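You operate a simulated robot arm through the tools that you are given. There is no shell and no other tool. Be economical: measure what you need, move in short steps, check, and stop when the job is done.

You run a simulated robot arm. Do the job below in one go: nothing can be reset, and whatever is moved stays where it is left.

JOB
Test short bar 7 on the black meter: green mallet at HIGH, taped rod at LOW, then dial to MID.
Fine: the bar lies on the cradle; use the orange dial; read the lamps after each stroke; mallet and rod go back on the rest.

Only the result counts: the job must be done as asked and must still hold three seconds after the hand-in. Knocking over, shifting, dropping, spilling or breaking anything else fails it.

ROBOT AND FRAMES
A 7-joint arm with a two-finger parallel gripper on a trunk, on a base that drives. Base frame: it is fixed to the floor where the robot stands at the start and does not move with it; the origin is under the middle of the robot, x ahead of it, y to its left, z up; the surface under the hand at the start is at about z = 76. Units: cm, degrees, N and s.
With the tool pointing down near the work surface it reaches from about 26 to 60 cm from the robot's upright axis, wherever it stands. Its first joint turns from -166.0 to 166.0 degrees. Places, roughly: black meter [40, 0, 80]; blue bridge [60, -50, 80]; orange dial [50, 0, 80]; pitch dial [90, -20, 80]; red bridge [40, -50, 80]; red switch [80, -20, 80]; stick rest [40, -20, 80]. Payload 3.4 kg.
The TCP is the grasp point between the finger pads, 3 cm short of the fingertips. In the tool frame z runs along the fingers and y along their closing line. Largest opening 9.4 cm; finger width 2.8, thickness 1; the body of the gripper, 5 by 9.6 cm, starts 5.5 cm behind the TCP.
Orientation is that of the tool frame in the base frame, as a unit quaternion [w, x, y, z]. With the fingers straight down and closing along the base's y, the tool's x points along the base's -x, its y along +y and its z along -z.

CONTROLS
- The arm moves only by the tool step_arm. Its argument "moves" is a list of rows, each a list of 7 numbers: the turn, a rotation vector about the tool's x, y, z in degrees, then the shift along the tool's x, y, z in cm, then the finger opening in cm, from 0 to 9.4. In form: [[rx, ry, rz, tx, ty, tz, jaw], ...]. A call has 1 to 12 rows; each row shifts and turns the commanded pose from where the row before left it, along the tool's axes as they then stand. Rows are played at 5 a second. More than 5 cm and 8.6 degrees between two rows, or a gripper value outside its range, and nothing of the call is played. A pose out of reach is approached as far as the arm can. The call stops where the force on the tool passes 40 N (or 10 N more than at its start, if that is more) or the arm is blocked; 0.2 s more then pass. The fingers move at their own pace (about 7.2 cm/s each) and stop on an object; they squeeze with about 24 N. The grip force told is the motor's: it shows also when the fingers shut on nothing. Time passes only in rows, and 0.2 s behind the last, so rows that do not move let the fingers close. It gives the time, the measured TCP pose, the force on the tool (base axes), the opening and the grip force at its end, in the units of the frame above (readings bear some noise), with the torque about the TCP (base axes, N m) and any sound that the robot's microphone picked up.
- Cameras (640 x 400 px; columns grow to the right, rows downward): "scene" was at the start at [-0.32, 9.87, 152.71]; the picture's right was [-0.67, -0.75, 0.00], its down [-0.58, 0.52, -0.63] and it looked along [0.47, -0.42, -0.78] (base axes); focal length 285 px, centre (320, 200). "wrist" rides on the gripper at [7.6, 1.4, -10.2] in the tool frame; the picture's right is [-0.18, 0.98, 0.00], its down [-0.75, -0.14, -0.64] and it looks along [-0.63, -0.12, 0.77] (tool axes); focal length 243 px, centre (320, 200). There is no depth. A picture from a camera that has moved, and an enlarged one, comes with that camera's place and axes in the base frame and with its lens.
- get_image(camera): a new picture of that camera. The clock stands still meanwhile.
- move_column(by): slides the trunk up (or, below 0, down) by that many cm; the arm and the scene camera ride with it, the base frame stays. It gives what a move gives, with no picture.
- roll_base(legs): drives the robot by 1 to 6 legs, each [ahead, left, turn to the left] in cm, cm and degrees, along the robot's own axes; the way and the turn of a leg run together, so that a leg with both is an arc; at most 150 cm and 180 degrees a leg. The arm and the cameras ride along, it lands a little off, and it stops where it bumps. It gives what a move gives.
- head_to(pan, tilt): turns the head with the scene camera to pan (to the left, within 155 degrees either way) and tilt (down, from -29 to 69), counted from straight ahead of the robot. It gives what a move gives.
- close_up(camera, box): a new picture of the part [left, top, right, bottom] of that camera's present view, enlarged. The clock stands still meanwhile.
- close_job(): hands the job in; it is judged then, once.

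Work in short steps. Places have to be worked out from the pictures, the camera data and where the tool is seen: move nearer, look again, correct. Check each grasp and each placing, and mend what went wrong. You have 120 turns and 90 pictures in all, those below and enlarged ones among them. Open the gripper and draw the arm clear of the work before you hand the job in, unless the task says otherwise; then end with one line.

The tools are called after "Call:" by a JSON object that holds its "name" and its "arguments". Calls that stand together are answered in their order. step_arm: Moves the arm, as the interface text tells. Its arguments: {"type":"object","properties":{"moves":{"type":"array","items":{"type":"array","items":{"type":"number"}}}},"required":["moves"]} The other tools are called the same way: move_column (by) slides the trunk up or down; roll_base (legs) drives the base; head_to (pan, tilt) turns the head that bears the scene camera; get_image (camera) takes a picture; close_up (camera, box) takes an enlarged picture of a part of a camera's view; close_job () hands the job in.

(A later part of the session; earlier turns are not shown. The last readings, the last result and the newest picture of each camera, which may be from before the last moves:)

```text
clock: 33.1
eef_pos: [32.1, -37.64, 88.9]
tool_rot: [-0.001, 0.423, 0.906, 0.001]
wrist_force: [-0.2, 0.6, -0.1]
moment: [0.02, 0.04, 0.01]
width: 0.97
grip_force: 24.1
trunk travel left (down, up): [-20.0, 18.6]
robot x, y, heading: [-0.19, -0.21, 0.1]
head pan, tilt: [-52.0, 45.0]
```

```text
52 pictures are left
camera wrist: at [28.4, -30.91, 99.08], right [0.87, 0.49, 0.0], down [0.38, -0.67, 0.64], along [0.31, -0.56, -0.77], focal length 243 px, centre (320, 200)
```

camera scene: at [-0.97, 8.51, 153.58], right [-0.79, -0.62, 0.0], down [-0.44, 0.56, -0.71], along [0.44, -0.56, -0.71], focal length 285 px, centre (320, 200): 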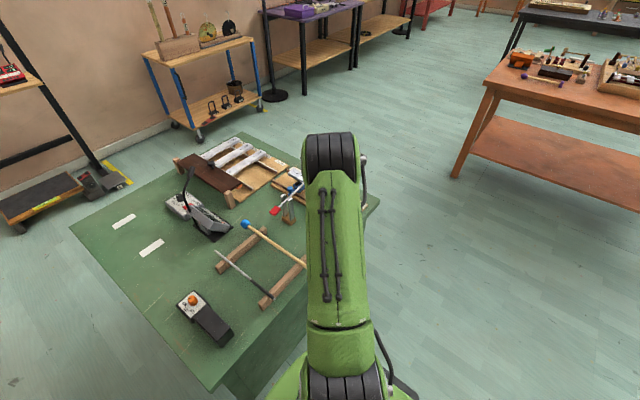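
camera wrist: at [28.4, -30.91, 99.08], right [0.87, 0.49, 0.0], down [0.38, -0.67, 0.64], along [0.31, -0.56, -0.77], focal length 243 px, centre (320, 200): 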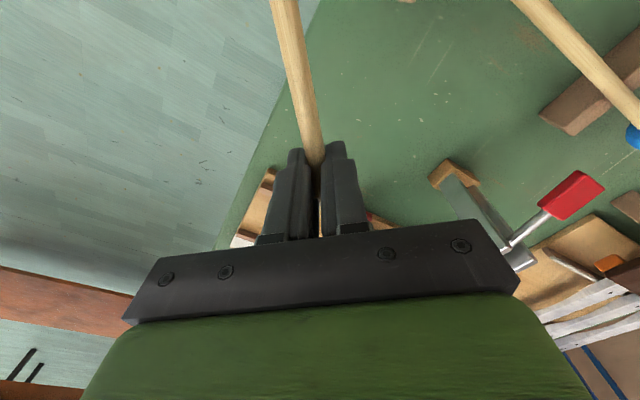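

The grip width changed (1.38→0.97): the mallet touched something and shifted in the grip. Zoom in.

Call:
{"name": "close_up", "arguments": {"camera": "wrist", "box": [220, 60, 420, 260]}}

Call:
{"name": "head_to", "arguments": {"pan": -75, "tilt": 45}}

Call:
{"name": "get_image", "arguments": {"camera": "scene"}}

```text
2.00 times, centred on (320, 160) of wrist
camera zoom: at [28.4, -30.91, 99.08], right [0.87, 0.49, 0.0], down [0.38, -0.67, 0.64], along [0.31, -0.56, -0.77], focal length 485 px, centre (320, 280)
```

zoom: 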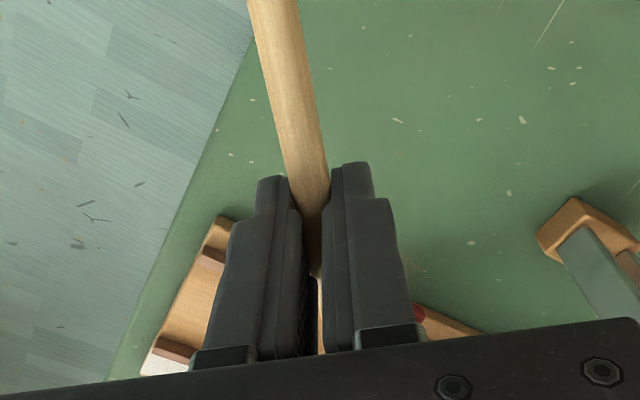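

```text
clock: 34.0
eef_pos: [32.25, -37.61, 88.94]
tool_rot: [0.001, 0.423, 0.906, 0.0]
wrist_force: [0.1, 0.0, 0.3]
moment: [0.02, 0.02, 0.0]
width: 0.96
grip_force: 23.6
trunk travel left (down, up): [-20.0, 18.6]
robot x, y, heading: [0.35, -0.18, 0.1]
head pan, tilt: [-75.0, 45.0]
```

```text
50 pictures are left
camera scene: at [-3.85, 7.04, 153.58], right [-0.97, -0.26, 0.0], down [-0.18, 0.68, -0.71], along [0.18, -0.68, -0.71], focal length 285 px, centre (320, 200)
```

scene: 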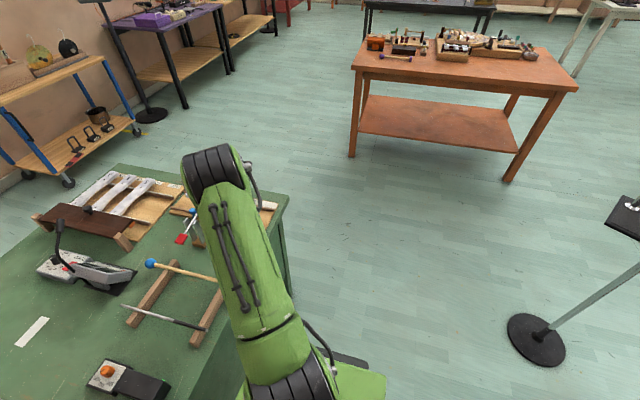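

I'll raise and swing back to the earlier viewing pose to see how the mallet sits in the grip and the state of the bar.

Call:
{"name": "step_arm", "arguments": {"moves": [[0, 0, 0, 0, 0, -3, 0.3], [0, 0, 0, 0, 0, -4, 0.3], [0, 0, 0, 0, 0, -3, 0.3], [0, 0, -8, 0, 0, 0, 0.3], [0, 0, -8, 0, 0, 0, 0.3], [0, 0, -8, 0, 0, 0, 0.3], [0, 0, -8, 0, 0, 0, 0.3], [0, 0, -8, 0, 0, 0, 0.3], [0, 0, -8, 0, 0, 0, 0.3], [0, 0, -2, 0, 4.8, 0, 0.3], [0, 0, 0, 0, 4.8, 0, 0.3], [0, 0, 0, 0, 4.8, 0, 0.3]]}}

Call:
{"name": "head_to", "arguments": {"pan": -35, "tilt": 50}}

Call:
{"name": "get_image", "arguments": {"camera": "scene"}}

Call:
{"name": "get_image", "arguments": {"camera": "wrist"}}

```text
clock: 36.6
eef_pos: [31.96, -22.66, 99.01]
tool_rot: [-0.001, -0.001, 1.0, -0.001]
wrist_force: [-0.6, 0.3, -1.4]
moment: [-0.02, 0.04, -0.01]
width: 0.95
grip_force: 23.7
trunk travel left (down, up): [-20.0, 18.6]
robot x, y, heading: [0.06, -0.14, -0.2]
head pan, tilt: [-75.0, 45.0]
```

```text
clock: 37.6
eef_pos: [32.02, -22.78, 99.1]
tool_rot: [-0.001, 0.0, 1.0, 0.001]
wrist_force: [-0.1, 1.0, -0.2]
moment: [-0.02, 0.07, 0.03]
width: 0.97
grip_force: 23.7
trunk travel left (down, up): [-20.0, 18.6]
robot x, y, heading: [0.07, -0.17, 0.1]
head pan, tilt: [-35.0, 50.0]
```

```text
49 pictures are left
camera scene: at [0.34, 10.48, 152.89], right [-0.57, -0.82, 0.0], down [-0.63, 0.44, -0.64], along [0.53, -0.37, -0.77], focal length 285 px, centre (320, 200)
```

scene: 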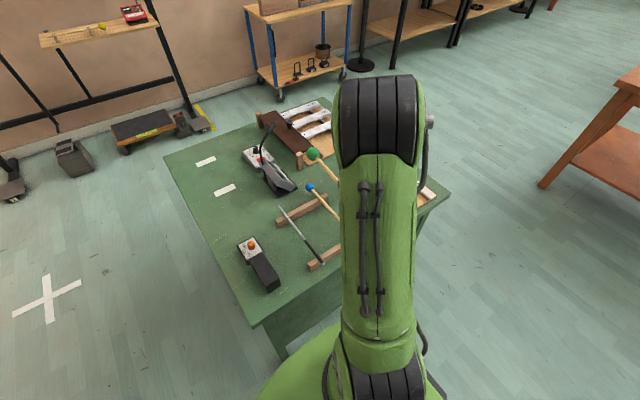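

```text
48 pictures are left
camera wrist: at [24.35, -21.33, 109.35], right [0.18, 0.98, 0.0], down [0.75, -0.14, 0.64], along [0.63, -0.12, -0.77], focal length 243 px, centre (320, 200)
```

wrist: 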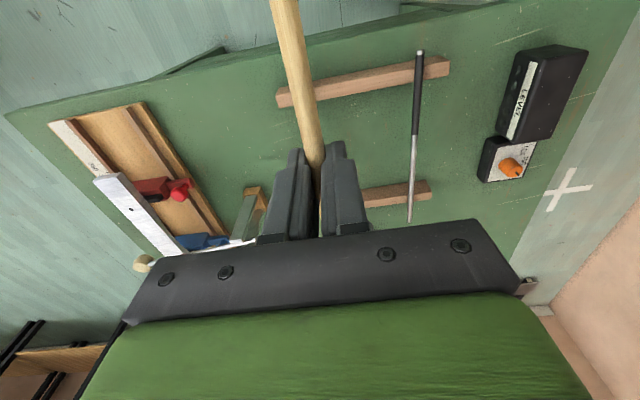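

The head now sits ~5° up in the grip: it hit something and pivoted. Check the meter's lamps and the bar.

Call:
{"name": "close_up", "arguments": {"camera": "wrist", "box": [470, 30, 600, 190]}}

Call:
{"name": "close_up", "arguments": {"camera": "wrist", "box": [40, 90, 290, 290]}}

```text
2.50 times, centred on (535, 110) of wrist
camera zoom: at [24.35, -21.33, 109.35], right [0.18, 0.98, 0.0], down [0.75, -0.14, 0.64], along [0.63, -0.12, -0.77], focal length 606 px, centre (-218, 425)
```

zoom: 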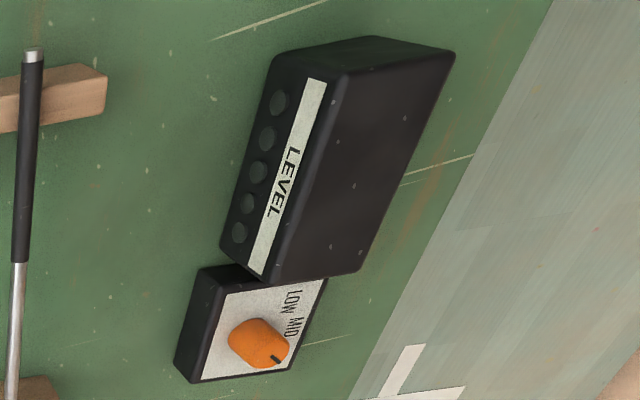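

```text
2.00 times, centred on (165, 190) of wrist
camera zoom: at [24.35, -21.33, 109.35], right [0.18, 0.98, 0.0], down [0.75, -0.14, 0.64], along [0.63, -0.12, -0.77], focal length 485 px, centre (630, 220)
```

zoom: 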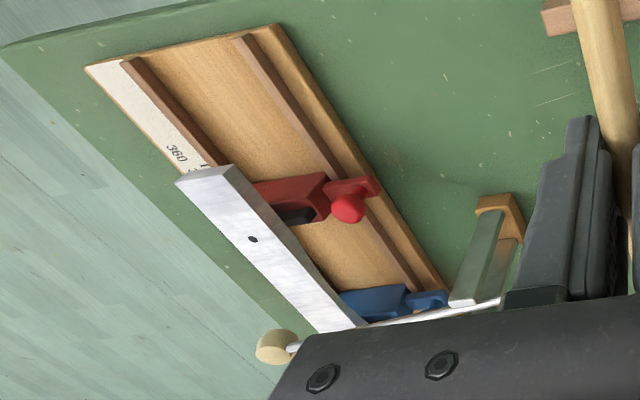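

Bar unmoved, no lamps, no sound: the touch was too slow at the bottom of the stroke. I'll use a faster stroke combining a wrist flick with descent. First go back over the bar, with the tool pitched so the head is raised.

Call:
{"name": "step_arm", "arguments": {"moves": [[0, 0, 0, 0, -4.8, 0, 0.3], [0, 0, 0, 0, -4.8, 0, 0.3], [0, 0, 0, 0, -4.8, 0, 0.3], [0, 0, 8, 0, 0, 0, 0.3], [0, 0, 8, 0, 0, 0, 0.3], [0, 0, 8, 0, 0, 0, 0.3], [0, 0, 8, 0, 0, 0, 0.3], [0, 0, 8, 0, 0, 0, 0.3], [0, 0, 8, 0, 0, 0, 0.3], [0, 0, 2, 0, 0, 3.5, 0.3], [0, 0, 0, 0, 0, 3.8, 0.3]]}}

Call:
{"name": "step_arm", "arguments": {"moves": [[0, -5.5, 0, 0, 0, 0, 0.3], [0, -5.5, 0, 0, 0, 0, 0.3], [0, 0, 0, 0, 0, 0, 0.3], [0, 0, 0, 0, 0, 0, 0.3]]}}

```text
clock: 40.0
eef_pos: [32.51, -37.27, 91.92]
tool_rot: [-0.001, 0.424, 0.906, -0.001]
wrist_force: [0.3, -0.7, -0.2]
moment: [0.06, 0.02, 0.02]
width: 0.99
grip_force: 24.0
trunk travel left (down, up): [-20.0, 18.6]
robot x, y, heading: [-0.08, -0.01, -0.0]
head pan, tilt: [-35.0, 50.0]
```

```text
clock: 41.0
eef_pos: [32.29, -37.22, 91.88]
tool_rot: [0.087, 0.421, 0.902, -0.041]
wrist_force: [0.0, -0.2, -0.1]
moment: [0.06, 0.02, 0.01]
width: 0.97
grip_force: 23.7
trunk travel left (down, up): [-20.0, 18.6]
robot x, y, heading: [-0.36, 0.53, -0.1]
head pan, tilt: [-35.0, 50.0]
```

Head-up pitch confirmed. Now the stroke: two fast rows down, then straight back.

Call:
{"name": "step_arm", "arguments": {"moves": [[0, 8, 0, 0.49, 0, 3.97, 0.3], [0, 8, 0, -0.07, 0, 4.0, 0.3], [0, -8, 0, 0.07, 0, -4.0, 0.3], [0, -8, 0, -0.49, 0, -3.97, 0.3]]}}

Call:
{"name": "get_image", "arguments": {"camera": "wrist"}}

```text
clock: 42.0
eef_pos: [33.13, -38.29, 91.97]
tool_rot: [0.087, 0.42, 0.902, -0.041]
wrist_force: [-0.1, -0.5, -0.2]
moment: [0.06, 0.02, 0.0]
width: 0.96
grip_force: 24.0
trunk travel left (down, up): [-20.0, 18.6]
robot x, y, heading: [-0.1, -0.17, -0.0]
head pan, tilt: [-35.0, 50.0]
```

```text
45 pictures are left
camera wrist: at [28.1, -30.07, 100.54], right [0.87, 0.49, 0.04], down [0.29, -0.56, 0.77], along [0.4, -0.66, -0.63], focal length 243 px, centre (320, 200)
```

wrist: 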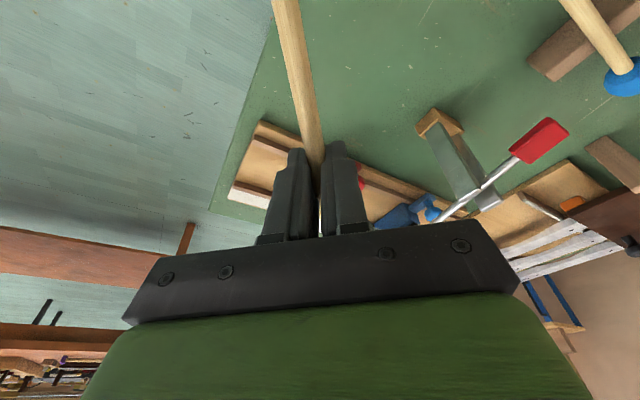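

No contact that time and a net 1 cm forward drift (axes apply at row start). I'll move back, pitch to level and probe slowly for the contact height using the moment reading.

Call:
{"name": "step_arm", "arguments": {"moves": [[0, 0, 0, 1.08, 0, -0.21, 0.3], [0, 8, 0, 0, 0, 0, 0.3], [0, 8, 0, 0, 0, 0, 0.3], [0, 0, 0, -0.26, 0, 2.99, 0.3], [0, 0, 0, -0.13, 0, 1.5, 0.3], [0, 0, 0, 0, 0, 0, 0.3]]}}

Call:
{"name": "step_arm", "arguments": {"moves": [[0, 0, 0, -0.05, 0, 0.6, 0.3], [0, 0, 0, 0, 0, 0, 0.3]]}}

Call:
{"name": "step_arm", "arguments": {"moves": [[0, 0, 0, -0.05, 0, 0.6, 0.3], [0, 0, 0, 0, 0, 0, 0.3]]}}

Call:
{"name": "step_arm", "arguments": {"moves": [[0, 0, 0, -0.05, 0, 0.6, 0.3], [0, 0, 0, 0, 0, 0, 0.3]]}}

```text
clock: 43.4
eef_pos: [32.39, -37.15, 87.5]
tool_rot: [-0.039, 0.422, 0.905, 0.018]
wrist_force: [-0.3, 0.1, -0.7]
moment: [0.06, 0.06, 0.02]
width: 0.94
grip_force: 24.1
trunk travel left (down, up): [-20.0, 18.6]
robot x, y, heading: [0.16, -0.24, -0.0]
head pan, tilt: [-35.0, 50.0]
```

```text
clock: 44.0
eef_pos: [32.47, -37.05, 86.78]
tool_rot: [-0.041, 0.421, 0.906, 0.019]
wrist_force: [0.6, 0.1, 0.3]
moment: [0.04, 0.04, 0.04]
width: 0.96
grip_force: 24.4
trunk travel left (down, up): [-20.0, 18.6]
robot x, y, heading: [0.1, -0.17, -0.1]
head pan, tilt: [-35.0, 50.0]
```

```text
clock: 44.6
eef_pos: [32.42, -37.18, 86.33]
tool_rot: [-0.04, 0.422, 0.906, 0.018]
wrist_force: [0.1, -0.5, 0.1]
moment: [0.04, 0.03, 0.0]
width: 0.96
grip_force: 24.0
trunk travel left (down, up): [-20.0, 18.6]
robot x, y, heading: [0.18, 0.12, 0.1]
head pan, tilt: [-35.0, 50.0]
```

```text
clock: 45.2
eef_pos: [32.47, -37.2, 85.59]
tool_rot: [-0.039, 0.421, 0.906, 0.018]
wrist_force: [0.4, 1.1, 0.0]
moment: [0.08, 0.05, -0.03]
width: 0.98
grip_force: 24.0
trunk travel left (down, up): [-20.0, 18.6]
robot x, y, heading: [-0.03, -0.43, 0.1]
head pan, tilt: [-35.0, 50.0]
```

No contact yet; continue probing down.

Call:
{"name": "step_arm", "arguments": {"moves": [[0, 0, 0, -0.04, 0, 0.5, 0.3], [0, 0, 0, 0, 0, 0, 0.3]]}}

Call:
{"name": "step_arm", "arguments": {"moves": [[0, 0, 0, -0.04, 0, 0.5, 0.3], [0, 0, 0, 0, 0, 0, 0.3]]}}

Call:
{"name": "step_arm", "arguments": {"moves": [[0, 0, 0, -0.04, 0, 0.5, 0.3], [0, 0, 0, 0, 0, 0, 0.3]]}}

```text
clock: 45.8
eef_pos: [32.36, -37.18, 85.2]
tool_rot: [-0.04, 0.422, 0.906, 0.018]
wrist_force: [0.0, 0.7, -0.8]
moment: [0.08, 0.02, 0.03]
width: 0.96
grip_force: 24.2
trunk travel left (down, up): [-20.0, 18.6]
robot x, y, heading: [0.17, 0.2, -0.2]
head pan, tilt: [-35.0, 50.0]
```

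```text
clock: 46.4
eef_pos: [32.54, -37.3, 84.68]
tool_rot: [-0.038, 0.422, 0.906, 0.018]
wrist_force: [1.3, -1.1, 3.3]
moment: [-0.58, -0.5, 0.03]
width: 0.94
grip_force: 24.0
trunk travel left (down, up): [-20.0, 18.6]
robot x, y, heading: [-0.52, 0.07, -0.2]
head pan, tilt: [-35.0, 50.0]
```

```text
clock: 47.0
eef_pos: [32.47, -37.1, 84.09]
tool_rot: [-0.04, 0.422, 0.905, 0.018]
wrist_force: [0.5, -0.4, 2.9]
moment: [-0.41, -0.35, -0.04]
width: 0.94
grip_force: 23.8
trunk travel left (down, up): [-20.0, 18.6]
robot x, y, heading: [-0.11, -0.14, 0.1]
head pan, tilt: [-35.0, 50.0]
```

Contact at TCP z≈84.9 (moment clearly at the head). Now raise 8 cm, pitch the head up, and make a fast stroke with more follow-through.

Call:
{"name": "step_arm", "arguments": {"moves": [[0, 0, 0, 0.35, 0, -3.98, 0.3], [0, 0, 0, 0.35, 0, -3.98, 0.3], [0, -7, 0, 0, 0, 0, 0.3], [0, -7, 0, 0, 0, 0, 0.3], [0, 0, 0, 0, 0, 0, 0.3], [0, 0, 0, 0, 0, 0, 0.3]]}}

Call:
{"name": "step_arm", "arguments": {"moves": [[0, 8, 0, 0.66, 0, 4.15, 0.3], [0, 8, 0, 0.07, 0, 4.2, 0.3], [0, 0, 0, -0.24, 0, 1.98, 0.3], [0, -8, 0, 0.55, 0, -4.47, 0.3], [0, -8, 0, -0.08, 0, -4.5, 0.3]]}}

Call:
{"name": "get_image", "arguments": {"camera": "wrist"}}

```text
clock: 48.4
eef_pos: [32.27, -37.04, 92.08]
tool_rot: [0.072, 0.422, 0.903, -0.033]
wrist_force: [0.1, -0.2, -0.6]
moment: [0.07, 0.06, -0.01]
width: 0.95
grip_force: 24.0
trunk travel left (down, up): [-20.0, 18.6]
robot x, y, heading: [-0.35, -0.08, 0.0]
head pan, tilt: [-35.0, 50.0]
```

```text
clock: 49.6
eef_pos: [32.14, -36.8, 90.72]
tool_rot: [0.071, 0.422, 0.903, -0.033]
wrist_force: [0.1, 0.5, 0.1]
moment: [0.03, 0.03, 0.01]
width: 0.97
grip_force: 23.7
trunk travel left (down, up): [-20.0, 18.6]
robot x, y, heading: [0.09, 0.14, 0.0]
head pan, tilt: [-35.0, 50.0]
```

```text
44 pictures are left
camera wrist: at [27.34, -28.86, 99.64], right [0.87, 0.49, 0.03], down [0.31, -0.58, 0.75], along [0.39, -0.64, -0.66], focal length 243 px, centre (320, 200)
```

wrist: 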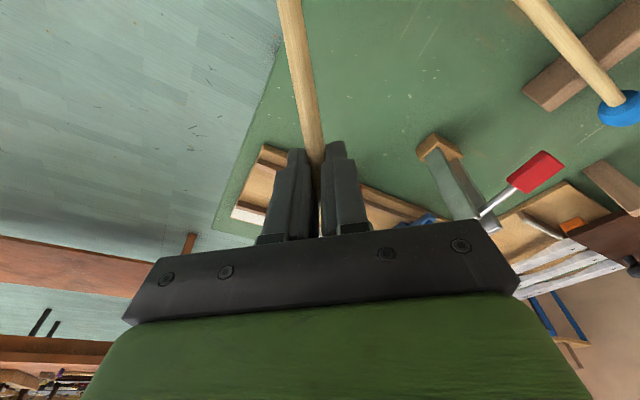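

Still no sound. I'll do the same fast descent but end the call at the bottom to see whether contact really occurs there.

Call:
{"name": "step_arm", "arguments": {"moves": [[0, 8, 0, 0.66, 0, 4.15, 0.3], [0, 8, 0, 0.07, 0, 4.2, 0.3]]}}

Call:
{"name": "close_up", "arguments": {"camera": "wrist", "box": [220, 60, 420, 260]}}

```text
clock: 50.2
eef_pos: [31.94, -37.17, 82.24]
tool_rot: [-0.056, 0.421, 0.905, 0.026]
wrist_force: [-0.8, -0.7, -0.1]
moment: [0.03, 0.04, -0.01]
width: 0.97
grip_force: 23.9
trunk travel left (down, up): [-20.0, 18.6]
robot x, y, heading: [0.28, -0.04, -0.1]
head pan, tilt: [-35.0, 50.0]
```

```text
2.00 times, centred on (320, 160) of wrist
camera zoom: at [28.95, -31.39, 93.27], right [0.87, 0.49, -0.02], down [0.42, -0.72, 0.54], along [0.25, -0.48, -0.84], focal length 485 px, centre (320, 280)
```

zoom: 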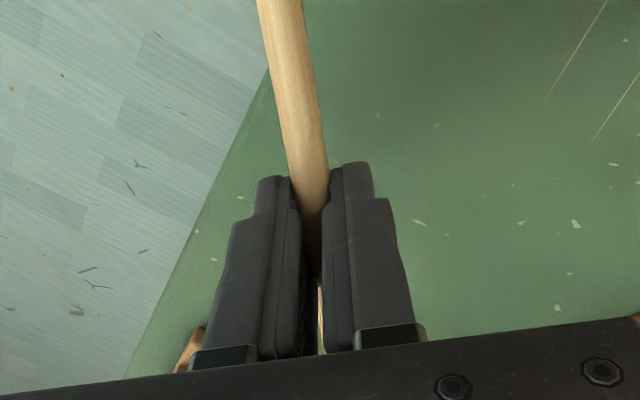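

No contact at z=82, so the previous stroke did pivot the mallet further up — a hit without a sound. I need to see the strike. I'll raise, and drive to stand right in front of the cradle so the camera sees the head. First raise and level the tool.

Call:
{"name": "step_arm", "arguments": {"moves": [[0, 0, 0, 0.55, 0, -4.47, 0.3], [0, 0, 0, 0.55, 0, -4.47, 0.3], [0, 0, 0, 0.55, 0, -4.47, 0.3], [0, 0, 0, 0.49, 0, -3.97, 0.3], [0, -7, 0, 0, 0, 0, 0.3], [0, 0, -8, 0, 0, 0, 0.3], [0, 0, -8, 0, 0, 0, 0.3], [0, 0, -8, 0, 0, 0, 0.3], [0, 0, -8, 0, 0, 0, 0.3], [0, 0, -8, 0, 0, 0, 0.3], [0, 0, -8, 0, 0, 0, 0.3], [0, 0, -2, 0, 0, 0, 0.3]]}}

Call:
{"name": "head_to", "arguments": {"pan": -48, "tilt": 50}}

Call:
{"name": "get_image", "arguments": {"camera": "scene"}}

Call:
{"name": "get_image", "arguments": {"camera": "wrist"}}

```text
clock: 52.8
eef_pos: [32.3, -37.16, 99.77]
tool_rot: [0.0, -0.002, 1.0, 0.001]
wrist_force: [-0.2, -0.2, -1.0]
moment: [0.02, 0.07, -0.01]
width: 0.97
grip_force: 24.2
trunk travel left (down, up): [-20.0, 18.6]
robot x, y, heading: [0.45, -0.17, 0.0]
head pan, tilt: [-35.0, 50.0]
```

```text
clock: 53.6
eef_pos: [32.25, -37.31, 99.79]
tool_rot: [0.0, 0.001, 1.0, 0.002]
wrist_force: [-0.8, 0.6, -1.3]
moment: [-0.01, 0.05, 0.02]
width: 0.95
grip_force: 23.6
trunk travel left (down, up): [-20.0, 18.6]
robot x, y, heading: [-0.09, -0.17, 0.0]
head pan, tilt: [-48.0, 50.0]
```

```text
42 pictures are left
camera scene: at [-0.81, 9.18, 152.89], right [-0.74, -0.67, 0.0], down [-0.51, 0.57, -0.64], along [0.43, -0.48, -0.77], focal length 285 px, centre (320, 200)
```

scene: 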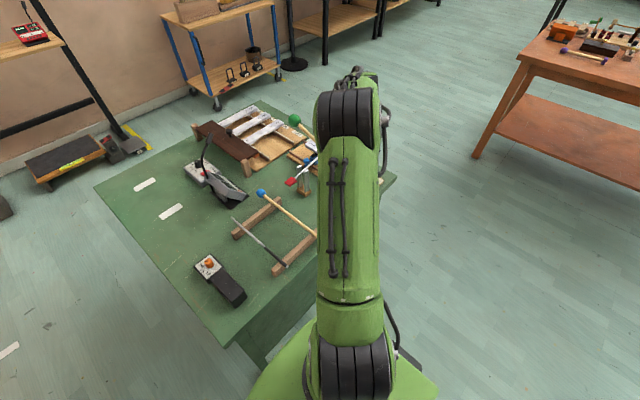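

```text
41 pictures are left
camera wrist: at [24.67, -35.79, 110.01], right [0.18, 0.98, 0.0], down [0.75, -0.14, 0.64], along [0.63, -0.12, -0.77], focal length 243 px, centre (320, 200)
```

wrist: 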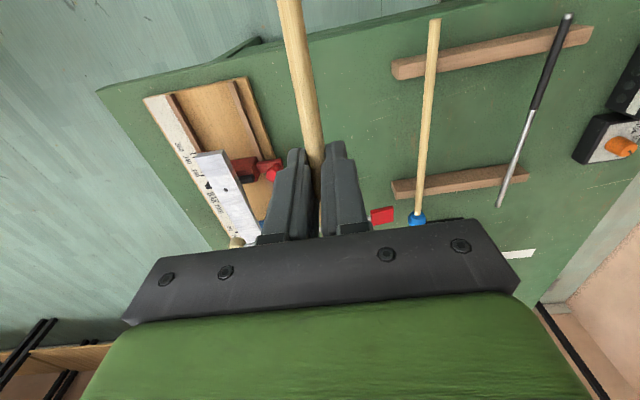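

Mallet now tilts ~18° up in the grip, so that stroke hit the bar but slowly (the arm lags at reversals). I'll strike faster: three full-speed rows through the contact point, compensating the tilt by tool pitch. First position.

Call:
{"name": "step_arm", "arguments": {"moves": [[0, 0, 0, -0.85, -0.25, 2.8, 0.3], [0, 0, 8, 0, 0, 0, 0.3], [0, 0, 8, 0, 0, 0, 0.3], [0, 0, 8, 0, 0, 0, 0.3], [0, 0, 8, 0, 0, 0, 0.3], [0, 0, 8, 0, 0, 0, 0.3], [0, 0, 8, 0, 0, 0, 0.3], [0, 0, 2, 0, 0, 0, 0.3], [0, -2, 0, 0, 0, 0, 0.3], [0, 0, 0, 0, 0, 0, 0.3]]}}

Call:
{"name": "step_arm", "arguments": {"moves": [[0, 8, 0, 0.16, 0, 4.6, 0.3], [0, 8, 0, -0.48, 0, 4.57, 0.3], [0, 8, 0, -1.11, 0, 4.46, 0.3], [0, -8, 0, 1.72, 0, -4.27, 0.3], [0, -8, 0, 1.11, 0, -4.46, 0.3]]}}

```text
clock: 55.8
eef_pos: [33.27, -37.48, 97.08]
tool_rot: [0.016, 0.422, 0.906, -0.007]
wrist_force: [0.4, -1.1, -0.6]
moment: [0.03, 0.03, 0.01]
width: 0.99
grip_force: 23.7
trunk travel left (down, up): [-20.0, 18.6]
robot x, y, heading: [0.1, 0.02, 0.2]
head pan, tilt: [-48.0, 50.0]
```

```text
clock: 57.0
eef_pos: [32.86, -37.55, 92.51]
tool_rot: [-0.047, 0.422, 0.905, 0.022]
wrist_force: [0.6, -0.4, -0.9]
moment: [0.04, 0.05, -0.02]
width: 0.96
grip_force: 24.2
trunk travel left (down, up): [-20.0, 18.6]
robot x, y, heading: [-0.13, -0.29, 0.1]
head pan, tilt: [-48.0, 50.0]
```

No sound reported. Check whether the mallet pivoted (i.e. whether it hit).

Call:
{"name": "get_image", "arguments": {"camera": "wrist"}}

Call:
{"name": "get_image", "arguments": {"camera": "scene"}}

```text
40 pictures are left
camera wrist: at [29.67, -31.61, 103.43], right [0.87, 0.49, -0.02], down [0.42, -0.72, 0.56], along [0.26, -0.5, -0.83], focal length 243 px, centre (320, 200)
```

wrist: 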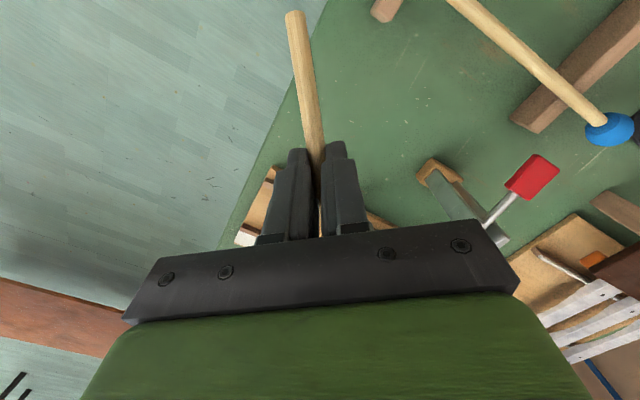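

```text
39 pictures are left
camera scene: at [-0.85, 9.24, 152.89], right [-0.74, -0.67, 0.0], down [-0.51, 0.57, -0.64], along [0.43, -0.48, -0.77], focal length 285 px, centre (320, 200)
```

scene: 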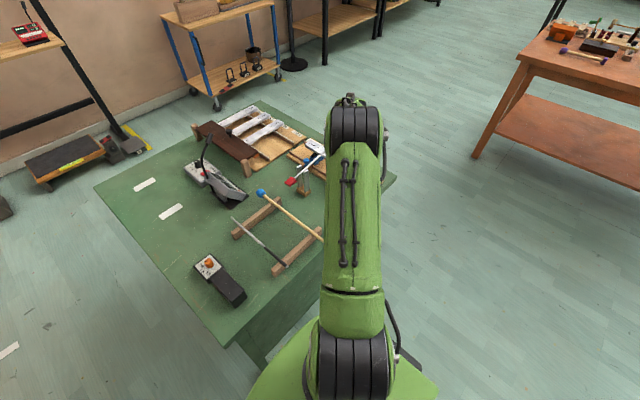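

The mallet pivoted again (~30° now), so it did strike, yet silent. I'll return to check bar and lamps, then re-seat the mallet on the rest to regrip it cleanly.

Call:
{"name": "step_arm", "arguments": {"moves": [[0, 0, 0, 0.5, 0, -4.4, 0.3], [0, -6, 0, 0, 0, -4.5, 0.3], [0, 0, -8, 0, 0, 0, 0.3], [0, 0, -8, 0, 0, 0, 0.3], [0, 0, -8, 0, 0, 0, 0.3], [0, 0, -8, 0, 0, 0, 0.3], [0, 0, -8, 0, 0, 0, 0.3], [0, 0, -8, 0, 0, 0, 0.3], [0, 0, -2, 0, 4.8, 0, 0.3], [0, 0, 0, 0, 4.8, 0, 0.3], [0, 0, 0, 0, 4.8, 0, 0.3], [0, 0, 0, -2, 4, 0, 0.3]]}}

Call:
{"name": "get_image", "arguments": {"camera": "wrist"}}

Call:
{"name": "get_image", "arguments": {"camera": "scene"}}

```text
clock: 59.6
eef_pos: [35.5, -19.44, 101.29]
tool_rot: [0.0, 0.001, 1.0, 0.001]
wrist_force: [-0.8, -0.5, -1.1]
moment: [0.0, 0.07, 0.01]
width: 0.96
grip_force: 24.3
trunk travel left (down, up): [-20.0, 18.6]
robot x, y, heading: [-0.1, 0.04, 0.0]
head pan, tilt: [-48.0, 50.0]
```

```text
38 pictures are left
camera wrist: at [27.77, -18.02, 111.56], right [0.18, 0.98, 0.0], down [0.75, -0.14, 0.64], along [0.63, -0.12, -0.77], focal length 243 px, centre (320, 200)
```

wrist: 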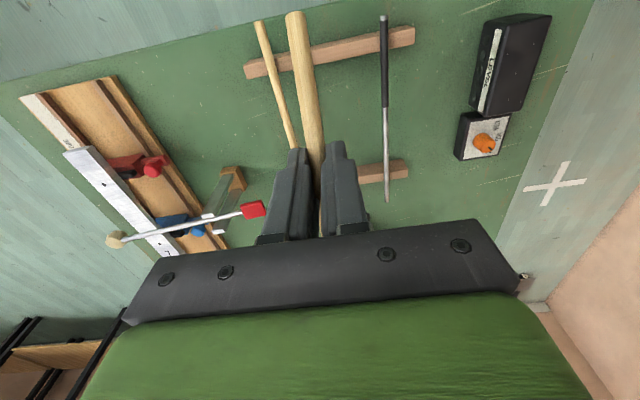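

```text
37 pictures are left
camera scene: at [-0.72, 9.24, 152.88], right [-0.74, -0.67, 0.0], down [-0.51, 0.57, -0.64], along [0.43, -0.48, -0.77], focal length 285 px, centre (320, 200)
```

scene: 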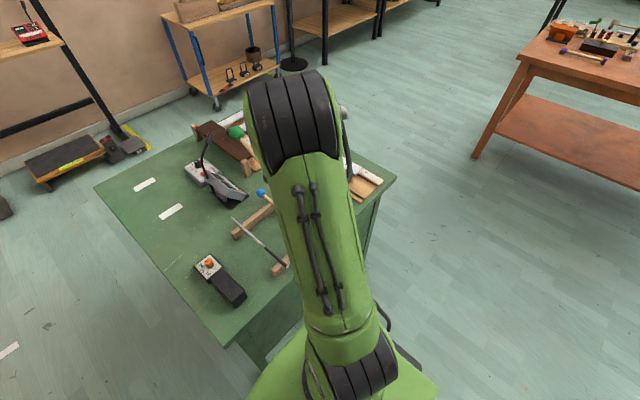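

Call:
{"name": "close_up", "arguments": {"camera": "wrist", "box": [10, 70, 290, 280]}}

Call:
{"name": "close_up", "arguments": {"camera": "wrist", "box": [440, 0, 560, 170]}}

```text
1.90 times, centred on (150, 175) of wrist
camera zoom: at [27.77, -18.02, 111.56], right [0.18, 0.98, 0.0], down [0.75, -0.14, 0.64], along [0.63, -0.12, -0.77], focal length 462 px, centre (644, 248)
```

zoom: 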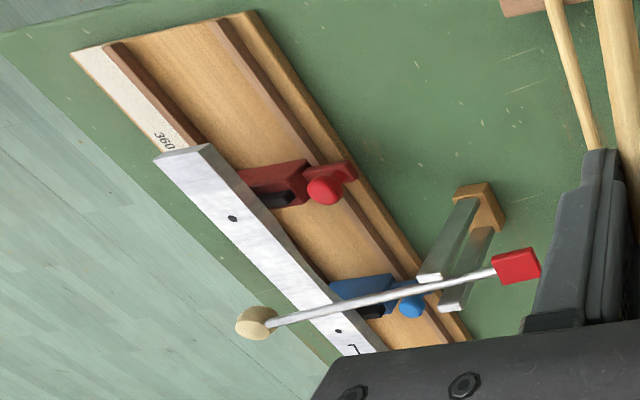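

```text
2.35 times, centred on (500, 85) of wrist
camera zoom: at [27.77, -18.02, 111.56], right [0.18, 0.98, 0.0], down [0.75, -0.14, 0.64], along [0.63, -0.12, -0.77], focal length 571 px, centre (-104, 471)
```

zoom: 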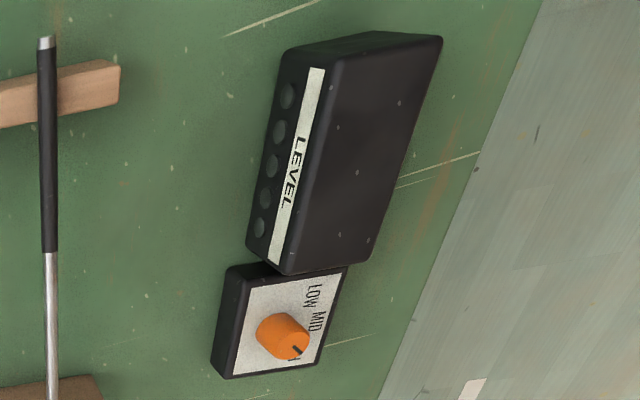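

Lamps are off and the bar is unmoved; lamps may only stay lit briefly, and my later looks came seconds after. Plan: re-seat the mallet on the rest to get a straight grip (tilt is 30°), then drive to a spot where the camera sees lamps and bar right after a stroke. First pitch the tool 30° so the shaft is level above the rest.

Call:
{"name": "step_arm", "arguments": {"moves": [[0, 0, 0, -1.7, 1.3, 0, 0.3], [0, 7.5, 0, 0, 0, 0, 0.3], [0, 7.5, 0, 0, 0, 0, 0.3], [0, 7.5, 0, 0, 0, 0, 0.3], [0, 7.0, 0, 0, 0, 0, 0.3], [0, 0, 0, 0, 0, 0, 0.3]]}}

Call:
{"name": "get_image", "arguments": {"camera": "wrist"}}

Call:
{"name": "head_to", "arguments": {"pan": -25, "tilt": 55}}

Call:
{"name": "get_image", "arguments": {"camera": "scene"}}

```text
clock: 61.0
eef_pos: [37.23, -18.09, 101.28]
tool_rot: [-0.255, -0.001, 0.967, 0.0]
wrist_force: [-0.2, 0.0, 0.6]
moment: [0.02, 0.02, 0.0]
width: 0.98
grip_force: 23.8
trunk travel left (down, up): [-20.0, 18.6]
robot x, y, heading: [0.01, 0.02, -0.0]
head pan, tilt: [-48.0, 50.0]
```

```text
34 pictures are left
camera wrist: at [35.68, -16.69, 113.93], right [0.16, 0.98, -0.09], down [0.97, -0.14, 0.19], along [0.17, -0.12, -0.98], focal length 243 px, centre (320, 200)
```

wrist: 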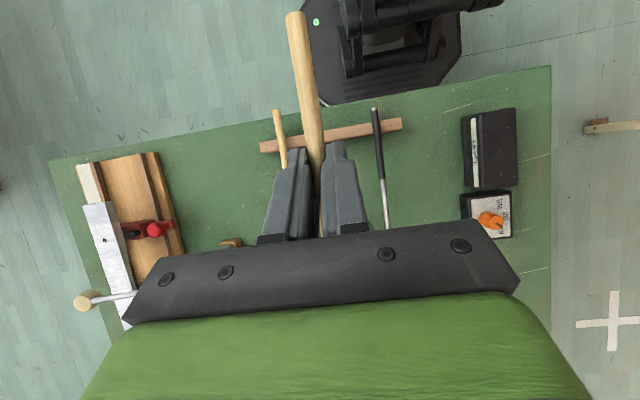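

```text
clock: 61.9
eef_pos: [37.26, -18.2, 101.33]
tool_rot: [-0.255, -0.001, 0.967, 0.0]
wrist_force: [0.0, 1.0, -0.6]
moment: [-0.02, 0.03, 0.01]
width: 0.99
grip_force: 24.0
trunk travel left (down, up): [-20.0, 18.6]
robot x, y, heading: [0.05, -0.3, 0.0]
head pan, tilt: [-25.0, 55.0]
```

```text
33 pictures are left
camera scene: at [0.57, 11.85, 152.24], right [-0.42, -0.91, 0.0], down [-0.74, 0.35, -0.57], along [0.52, -0.24, -0.82], focal length 285 px, centre (320, 200)
```

scene: 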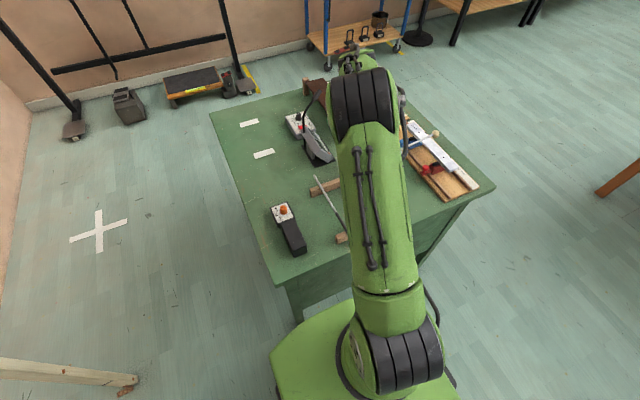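

Shaft is level now. Descend vertically over the rest to z≈83.

Call:
{"name": "step_arm", "arguments": {"moves": [[0, 0, 0, -2.21, 0, 3.92, 0.3], [0, 0, 0, -2.21, 0, 3.92, 0.3], [0, 0, 0, -2.21, 0, 3.92, 0.3], [0, 0, 0, -2.21, 0, 3.92, 0.3], [0, 0, 0, 0, 0, 0, 0.3]]}}

Call:
{"name": "get_image", "arguments": {"camera": "wrist"}}

Call:
{"name": "close_up", "arguments": {"camera": "scene", "box": [270, 80, 380, 190]}}

```text
clock: 63.1
eef_pos: [37.29, -17.95, 83.29]
tool_rot: [-0.254, -0.001, 0.967, -0.001]
wrist_force: [-0.3, 0.3, -0.7]
moment: [0.03, 0.02, 0.03]
width: 0.97
grip_force: 23.5
trunk travel left (down, up): [-20.0, 18.6]
robot x, y, heading: [-0.19, 0.29, 0.0]
head pan, tilt: [-25.0, 55.0]
```

```text
32 pictures are left
camera wrist: at [35.52, -16.5, 95.92], right [0.16, 0.98, -0.09], down [0.97, -0.14, 0.19], along [0.17, -0.12, -0.98], focal length 243 px, centre (320, 200)
```

wrist: 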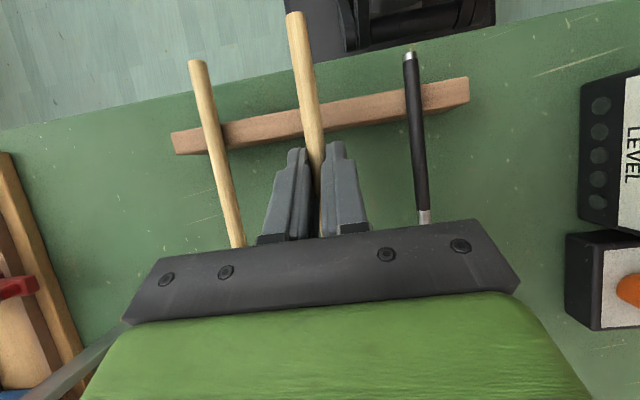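

```text
3.64 times, centred on (325, 135) of scene
camera zoom: at [0.54, 11.87, 152.24], right [-0.42, -0.91, 0.0], down [-0.74, 0.35, -0.57], along [0.52, -0.24, -0.82], focal length 1037 px, centre (302, 436)
```

zoom: 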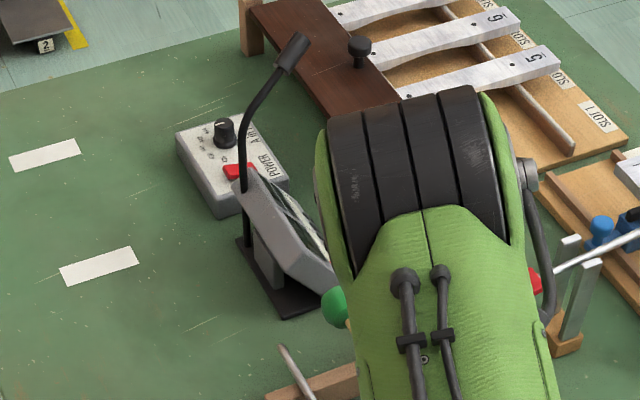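

Lower gently toward the rest, feeling for contact.

Call:
{"name": "step_arm", "arguments": {"moves": [[0, 0, 0, -0.84, 0, 1.48, 0.3], [0, 0, 0, 0, 0, 0, 0.3]]}}

Call:
{"name": "step_arm", "arguments": {"moves": [[0, 0, 0, -0.2, 0, 0.35, 0.3], [0, 0, 0, 0, 0, 0, 0.3]]}}

Call:
{"name": "step_arm", "arguments": {"moves": [[0, 0, 0, -0.15, 0, 0.26, 0.3], [0, 0, 0, 0, 0, 0, 0.3]]}}

Call:
{"name": "step_arm", "arguments": {"moves": [[0, 0, 0, -0.15, 0, 0.26, 0.3], [0, 0, 0, 0, 0, 0, 0.3]]}}

```text
clock: 63.7
eef_pos: [36.99, -17.94, 81.36]
tool_rot: [-0.255, 0.0, 0.967, 0.0]
wrist_force: [-0.3, 0.2, 0.0]
moment: [0.02, 0.06, -0.02]
width: 1.0
grip_force: 23.5
trunk travel left (down, up): [-20.0, 18.6]
robot x, y, heading: [0.0, 0.12, 0.2]
head pan, tilt: [-25.0, 55.0]
```

```text
clock: 64.3
eef_pos: [37.14, -17.98, 81.27]
tool_rot: [-0.254, 0.002, 0.967, 0.001]
wrist_force: [1.2, 1.3, 17.5]
moment: [0.01, 0.7, -0.03]
width: 0.97
grip_force: 24.1
trunk travel left (down, up): [-20.0, 18.6]
robot x, y, heading: [-0.13, -0.3, -0.0]
head pan, tilt: [-25.0, 55.0]
```

```text
clock: 64.9
eef_pos: [37.18, -18.05, 81.22]
tool_rot: [-0.253, 0.0, 0.968, -0.001]
wrist_force: [-2.0, 1.9, 13.4]
moment: [0.05, 0.19, 0.06]
width: 0.97
grip_force: 24.4
trunk travel left (down, up): [-20.0, 18.6]
robot x, y, heading: [-0.03, 0.46, -0.1]
head pan, tilt: [-25.0, 55.0]
stopped in row 2: the force on the tool passed its limit at 41 N (the readings are from after the stop); the commanded pose is now the measured one
```

```text
clock: 65.4
eef_pos: [37.26, -18.11, 81.23]
tool_rot: [-0.253, 0.002, 0.968, -0.002]
wrist_force: [-3.3, 3.6, 17.4]
moment: [0.08, 0.18, 0.09]
width: 0.98
grip_force: 23.9
trunk travel left (down, up): [-20.0, 18.6]
robot x, y, heading: [0.01, -0.25, 0.1]
head pan, tilt: [-25.0, 55.0]
stopped in row 2: the force on the tool passed its limit at 42 N (the readings are from after the stop); the commanded pose is now the measured one
```

Mallet is seated on the rest (z≈81.2, firm). Release gently.

Call:
{"name": "step_arm", "arguments": {"moves": [[0, 0, 0, 0, 0, 0, 1.5], [0, 0, 0, 0, 0, 0, 3.0], [0, 0, 0, 0, 0, 0, 3.0]]}}

Call:
{"name": "get_image", "arguments": {"camera": "wrist"}}

```text
clock: 66.2
eef_pos: [37.37, -18.1, 81.03]
tool_rot: [-0.252, 0.0, 0.968, -0.003]
wrist_force: [-0.2, 0.4, -0.5]
moment: [0.02, -0.02, -0.02]
width: 2.99
grip_force: 0.1
trunk travel left (down, up): [-20.0, 18.6]
robot x, y, heading: [0.03, -0.16, -0.0]
head pan, tilt: [-25.0, 55.0]
```

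```text
30 pictures are left
camera wrist: at [35.72, -16.59, 93.65], right [0.16, 0.98, -0.09], down [0.97, -0.14, 0.19], along [0.18, -0.12, -0.98], focal length 243 px, centre (320, 200)
```

wrist: 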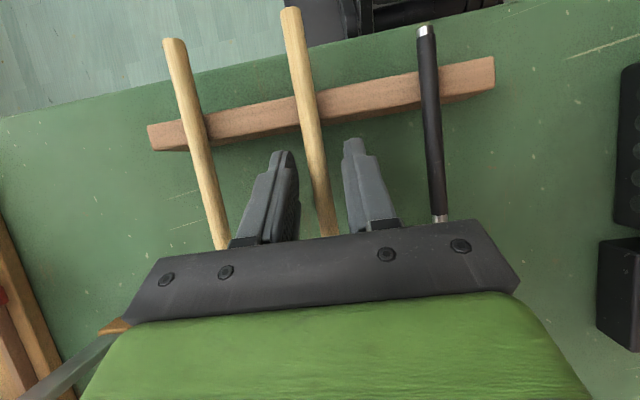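

Mallet is back on the rest, undisturbed. Now straighten the tool and regrip a bit deeper and slightly further back (x≈36.5).

Call:
{"name": "step_arm", "arguments": {"moves": [[0, -7.5, 0, 0, 0, 0, 3.0], [0, -7.5, 0, 0, 0, 0, 3.0], [0, -7.5, 0, 0, 0, 0, 3.0], [0, -7.0, 0, 0, 0, 0, 3.0], [0, 0, 0, 0.7, 0, 0.6, 3.0], [0, 0, 0, 0, 0, 0.6, 3.0], [0, 0, 0, 0, 0, 0, 3.0], [0, 0, 0, 0, 0, 0, 0.3], [0, 0, 0, 0, 0, 0, 0.3], [0, 0, 0, 0, 0, 0, 0.3]]}}

```text
clock: 68.4
eef_pos: [36.67, -18.05, 79.92]
tool_rot: [0.002, 0.001, 1.0, -0.002]
wrist_force: [0.6, 1.0, 0.2]
moment: [0.02, -0.08, 0.08]
width: 1.41
grip_force: 23.7
trunk travel left (down, up): [-20.0, 18.6]
robot x, y, heading: [0.03, -0.18, -0.1]
head pan, tilt: [-25.0, 55.0]
```

Regripped (1.41 cm). Lift to z≈100 and drive 8 back and 52 right so the camera can see both the bar and the lamp face.

Call:
{"name": "step_arm", "arguments": {"moves": [[0, 0, 0, 0, 0, -2, 0.3], [0, 0, 0, 0, 0, -3, 0.3], [0, 0, 0, 0, 0, -4.5, 0.3], [0, 0, 0, 0, 0, -4.5, 0.3], [0, 0, 0, 0, 0, -4.5, 0.3], [0, 0, 0, 0, 0, -1.5, 0.3]]}}

Call:
{"name": "roll_base", "arguments": {"legs": [[-8, 0, 0], [0, -52, 0]]}}

Call:
{"name": "head_to", "arguments": {"pan": 10, "tilt": 48}}

Call:
{"name": "get_image", "arguments": {"camera": "scene"}}

```text
clock: 69.8
eef_pos: [36.67, -18.04, 99.71]
tool_rot: [0.002, 0.001, 1.0, -0.002]
wrist_force: [0.8, 0.7, -0.7]
moment: [0.01, 0.06, 0.02]
width: 1.43
grip_force: 24.0
trunk travel left (down, up): [-20.0, 18.6]
robot x, y, heading: [-0.46, -0.32, -0.1]
head pan, tilt: [-25.0, 55.0]
```

```text
clock: 73.5
eef_pos: [29.12, -69.23, 99.68]
tool_rot: [0.002, -0.004, 1.0, -0.002]
wrist_force: [-0.2, 0.9, -0.2]
moment: [0.02, 0.06, -0.06]
width: 1.39
grip_force: 24.4
trunk travel left (down, up): [-20.0, 18.6]
robot x, y, heading: [-7.68, -51.74, 0.5]
head pan, tilt: [-25.0, 55.0]
```

```text
clock: 74.5
eef_pos: [29.14, -69.18, 99.59]
tool_rot: [0.002, -0.004, 1.0, -0.002]
wrist_force: [-0.5, -0.4, -0.8]
moment: [-0.04, 0.05, 0.02]
width: 1.44
grip_force: 23.8
trunk travel left (down, up): [-20.0, 18.6]
robot x, y, heading: [-7.78, -51.39, 0.4]
head pan, tilt: [10.0, 48.0]
```

```text
29 pictures are left
camera scene: at [-6.12, -35.18, 153.16], right [0.18, -0.98, 0.0], down [-0.73, -0.13, -0.67], along [0.66, 0.12, -0.74], focal length 285 px, centre (320, 200)
```

scene: 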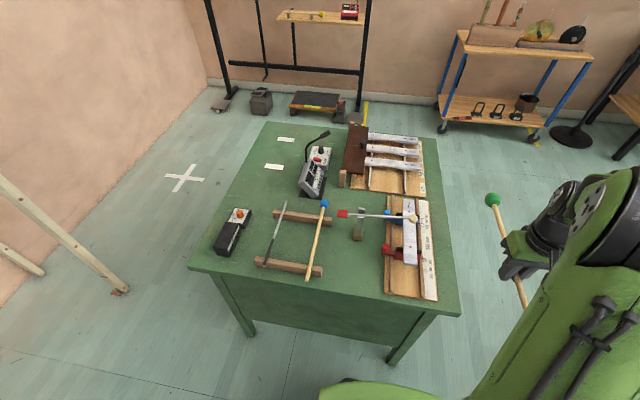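

Great view. Zoom on the cradle and on the meter.

Call:
{"name": "close_up", "arguments": {"camera": "scene", "box": [330, 190, 450, 305]}}

Call:
{"name": "close_up", "arguments": {"camera": "scene", "box": [200, 195, 270, 265]}}

```text
3.48 times, centred on (390, 248) of scene
camera zoom: at [-6.12, -35.18, 153.16], right [0.18, -0.98, 0.0], down [-0.73, -0.13, -0.67], along [0.66, 0.12, -0.74], focal length 992 px, centre (76, 35)
```

zoom: 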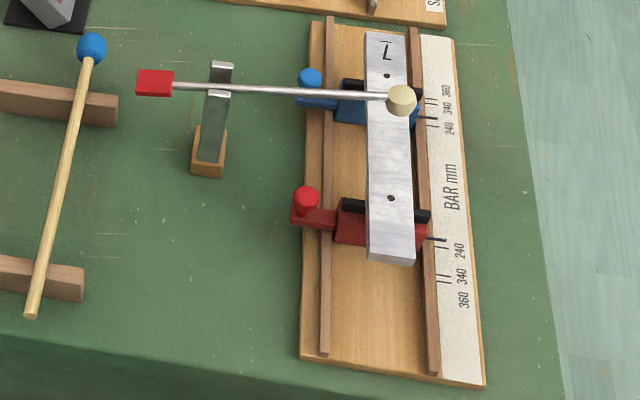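

```text
5.71 times, centred on (235, 230) of scene
camera zoom: at [-6.12, -35.18, 153.16], right [0.18, -0.98, 0.0], down [-0.73, -0.13, -0.67], along [0.66, 0.12, -0.74], focal length 1629 px, centre (806, 29)
```

zoom: 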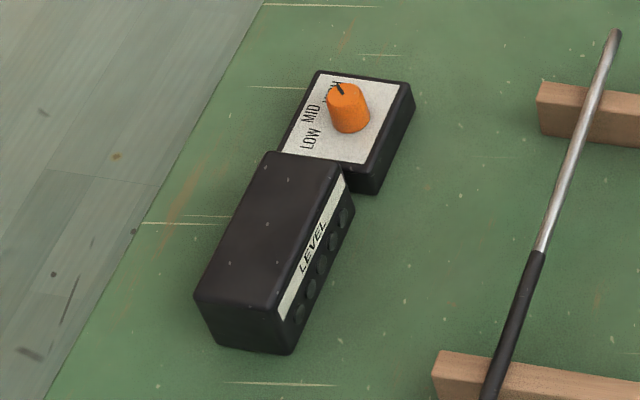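

Everything is visible now: bar holes at (43.0, −52.6) and (56.3, −52.7), ball at ≈(50.4, −52.8, 87). Clear strike spot x≈46. Move the head over it: TCP → (25.8, −52.6, 95).

Call:
{"name": "step_arm", "arguments": {"moves": [[0, 0, 0, 0.8, 4.15, 0, 0.3], [0, 0, 0, 0.8, 4.15, 0, 0.3], [0, 0, 0, 0.8, 4.15, 0, 0.3], [0, 0, 0, 0.8, 4.15, 0, 0.3], [0, 0, 0, 0, 0, 4.6, 0.3], [0, 0, 0, 0, 0, 0, 0.3]]}}

Call:
{"name": "get_image", "arguments": {"camera": "scene"}}

```text
clock: 75.9
eef_pos: [25.54, -52.7, 94.94]
tool_rot: [0.002, -0.003, 1.0, -0.002]
wrist_force: [-1.1, -0.6, -1.0]
moment: [-0.01, 0.0, 0.01]
width: 1.43
grip_force: 23.6
trunk travel left (down, up): [-20.0, 18.6]
robot x, y, heading: [-7.71, -51.58, 0.3]
head pan, tilt: [10.0, 48.0]
```

```text
26 pictures are left
camera scene: at [-6.24, -35.14, 153.16], right [0.18, -0.98, 0.0], down [-0.73, -0.14, -0.67], along [0.66, 0.12, -0.74], focal length 285 px, centre (320, 200)
```

scene: 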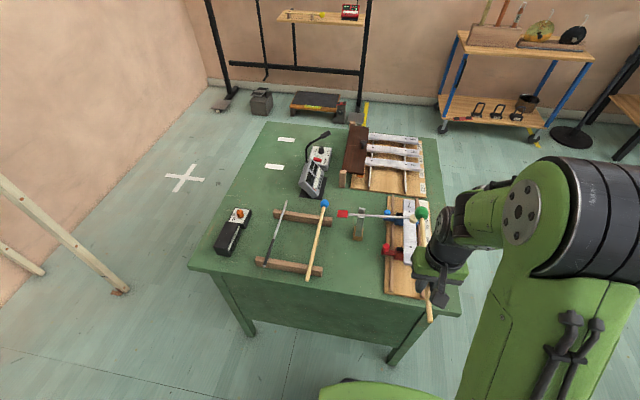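

Head is at (46, −53) above the bar. Shift +0.3 in y and descend slowly to find the contact height.

Call:
{"name": "step_arm", "arguments": {"moves": [[0, 0, 0, 0, 0.3, 4, 0.3], [0, 0, 0, 0, 0, 4, 0.3], [0, 0, 0, 0, 0, 0.8, 0.3], [0, 0, 0, 0, 0, 0, 0.3]]}}

Call:
{"name": "step_arm", "arguments": {"moves": [[0, 0, 0, 0, 0, 0.4, 0.3], [0, 0, 0, 0, 0, 0, 0.3]]}}

Call:
{"name": "step_arm", "arguments": {"moves": [[0, 0, 0, 0, 0, 0.4, 0.3], [0, 0, 0, 0, 0, 0, 0.3]]}}

Call:
{"name": "step_arm", "arguments": {"moves": [[0, 0, 0, 0, 0, 0.4, 0.3], [0, 0, 0, 0, 0, 0, 0.3]]}}

```text
clock: 76.9
eef_pos: [25.76, -52.34, 86.23]
tool_rot: [0.002, -0.003, 1.0, -0.002]
wrist_force: [-0.9, 0.4, 0.2]
moment: [-0.01, 0.07, 0.02]
width: 1.42
grip_force: 24.1
trunk travel left (down, up): [-20.0, 18.6]
robot x, y, heading: [-8.01, -51.58, 0.7]
head pan, tilt: [10.0, 48.0]
```

```text
clock: 77.5
eef_pos: [25.78, -52.38, 85.83]
tool_rot: [0.003, -0.003, 1.0, -0.002]
wrist_force: [0.5, -0.5, 0.4]
moment: [-0.04, 0.04, -0.05]
width: 1.4
grip_force: 24.3
trunk travel left (down, up): [-20.0, 18.6]
robot x, y, heading: [-7.51, -51.5, 0.6]
head pan, tilt: [10.0, 48.0]
```

```text
clock: 78.1
eef_pos: [25.83, -52.29, 85.46]
tool_rot: [0.002, -0.004, 1.0, -0.002]
wrist_force: [-0.4, -0.2, -0.2]
moment: [0.02, 0.06, 0.03]
width: 1.41
grip_force: 24.2
trunk travel left (down, up): [-20.0, 18.6]
robot x, y, heading: [-7.9, -51.62, 0.4]
head pan, tilt: [10.0, 48.0]
```

```text
clock: 78.7
eef_pos: [25.81, -52.44, 85.23]
tool_rot: [0.002, -0.004, 1.0, -0.001]
wrist_force: [2.1, -0.1, 1.9]
moment: [-0.03, -0.64, 0.05]
width: 1.43
grip_force: 23.9
trunk travel left (down, up): [-20.0, 18.6]
robot x, y, heading: [-7.8, -51.19, 0.7]
head pan, tilt: [10.0, 48.0]
```

Contact at TCP z≈85.25. Look at where the head touches.

Call:
{"name": "close_up", "arguments": {"camera": "scene", "box": [370, 190, 450, 270]}}

```text
5.00 times, centred on (410, 230) of scene
camera zoom: at [-6.15, -35.16, 153.16], right [0.18, -0.98, 0.0], down [-0.73, -0.14, -0.67], along [0.66, 0.12, -0.74], focal length 1426 px, centre (-130, 50)
```

zoom: 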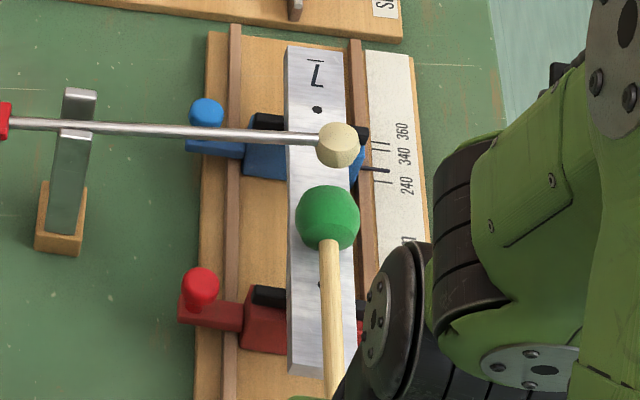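

Head sits nicely on the bar, clear of the ball. Raise 7.8 cm with 16° head-up, then a fast stroke with ~2 cm commanded follow-through and immediate reversal; then look at the lamps at once.

Call:
{"name": "step_arm", "arguments": {"moves": [[0, 0, 0, 0, 0, -4, 0.3], [0, 0, 0, 0, 0, -3.8, 0.3], [0, -8, 0, 0, 0, 0, 0.3], [0, -8, 0, 0, 0, 0, 0.3], [0, 0, 0, 0, 0, 0, 0.3], [0, 0, 0, 0, 0, 0, 0.3]]}}

Call:
{"name": "step_arm", "arguments": {"moves": [[0, 8, 0, 1.35, 0, 4.71, 0.3], [0, 8, 0, 0.68, 0, 4.85, 0.3], [0, -8, 0, 0, 0, -4.9, 0.3], [0, -8, 0, -0.68, 0, -4.85, 0.3]]}}

Call:
{"name": "get_image", "arguments": {"camera": "scene"}}

```text
clock: 80.1
eef_pos: [25.85, -52.51, 93.01]
tool_rot: [0.142, -0.004, 0.99, -0.001]
wrist_force: [0.2, 0.1, -0.1]
moment: [0.0, 0.07, 0.0]
width: 1.42
grip_force: 24.0
trunk travel left (down, up): [-20.0, 18.6]
robot x, y, heading: [-7.61, -51.79, 0.0]
head pan, tilt: [10.0, 48.0]
```

```text
clock: 81.1
eef_pos: [25.95, -52.58, 92.97]
tool_rot: [0.142, -0.003, 0.99, -0.002]
wrist_force: [0.2, 0.1, 0.2]
moment: [0.03, 0.03, 0.01]
width: 1.43
grip_force: 24.6
trunk travel left (down, up): [-20.0, 18.6]
robot x, y, heading: [-8.06, -51.21, 0.3]
head pan, tilt: [10.0, 48.0]
```

```text
24 pictures are left
camera scene: at [-6.23, -35.17, 153.16], right [0.18, -0.98, 0.0], down [-0.73, -0.14, -0.67], along [0.66, 0.12, -0.74], focal length 285 px, centre (320, 200)
```

scene: 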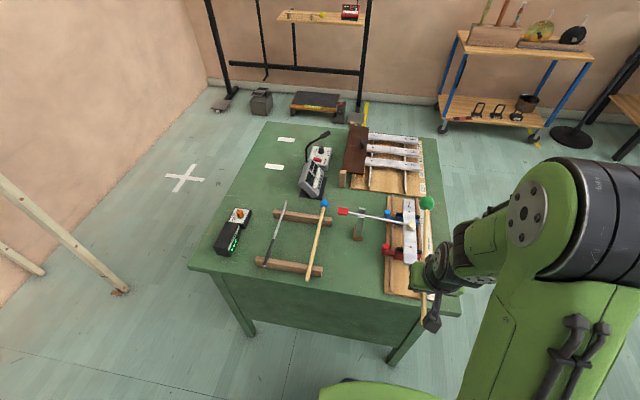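

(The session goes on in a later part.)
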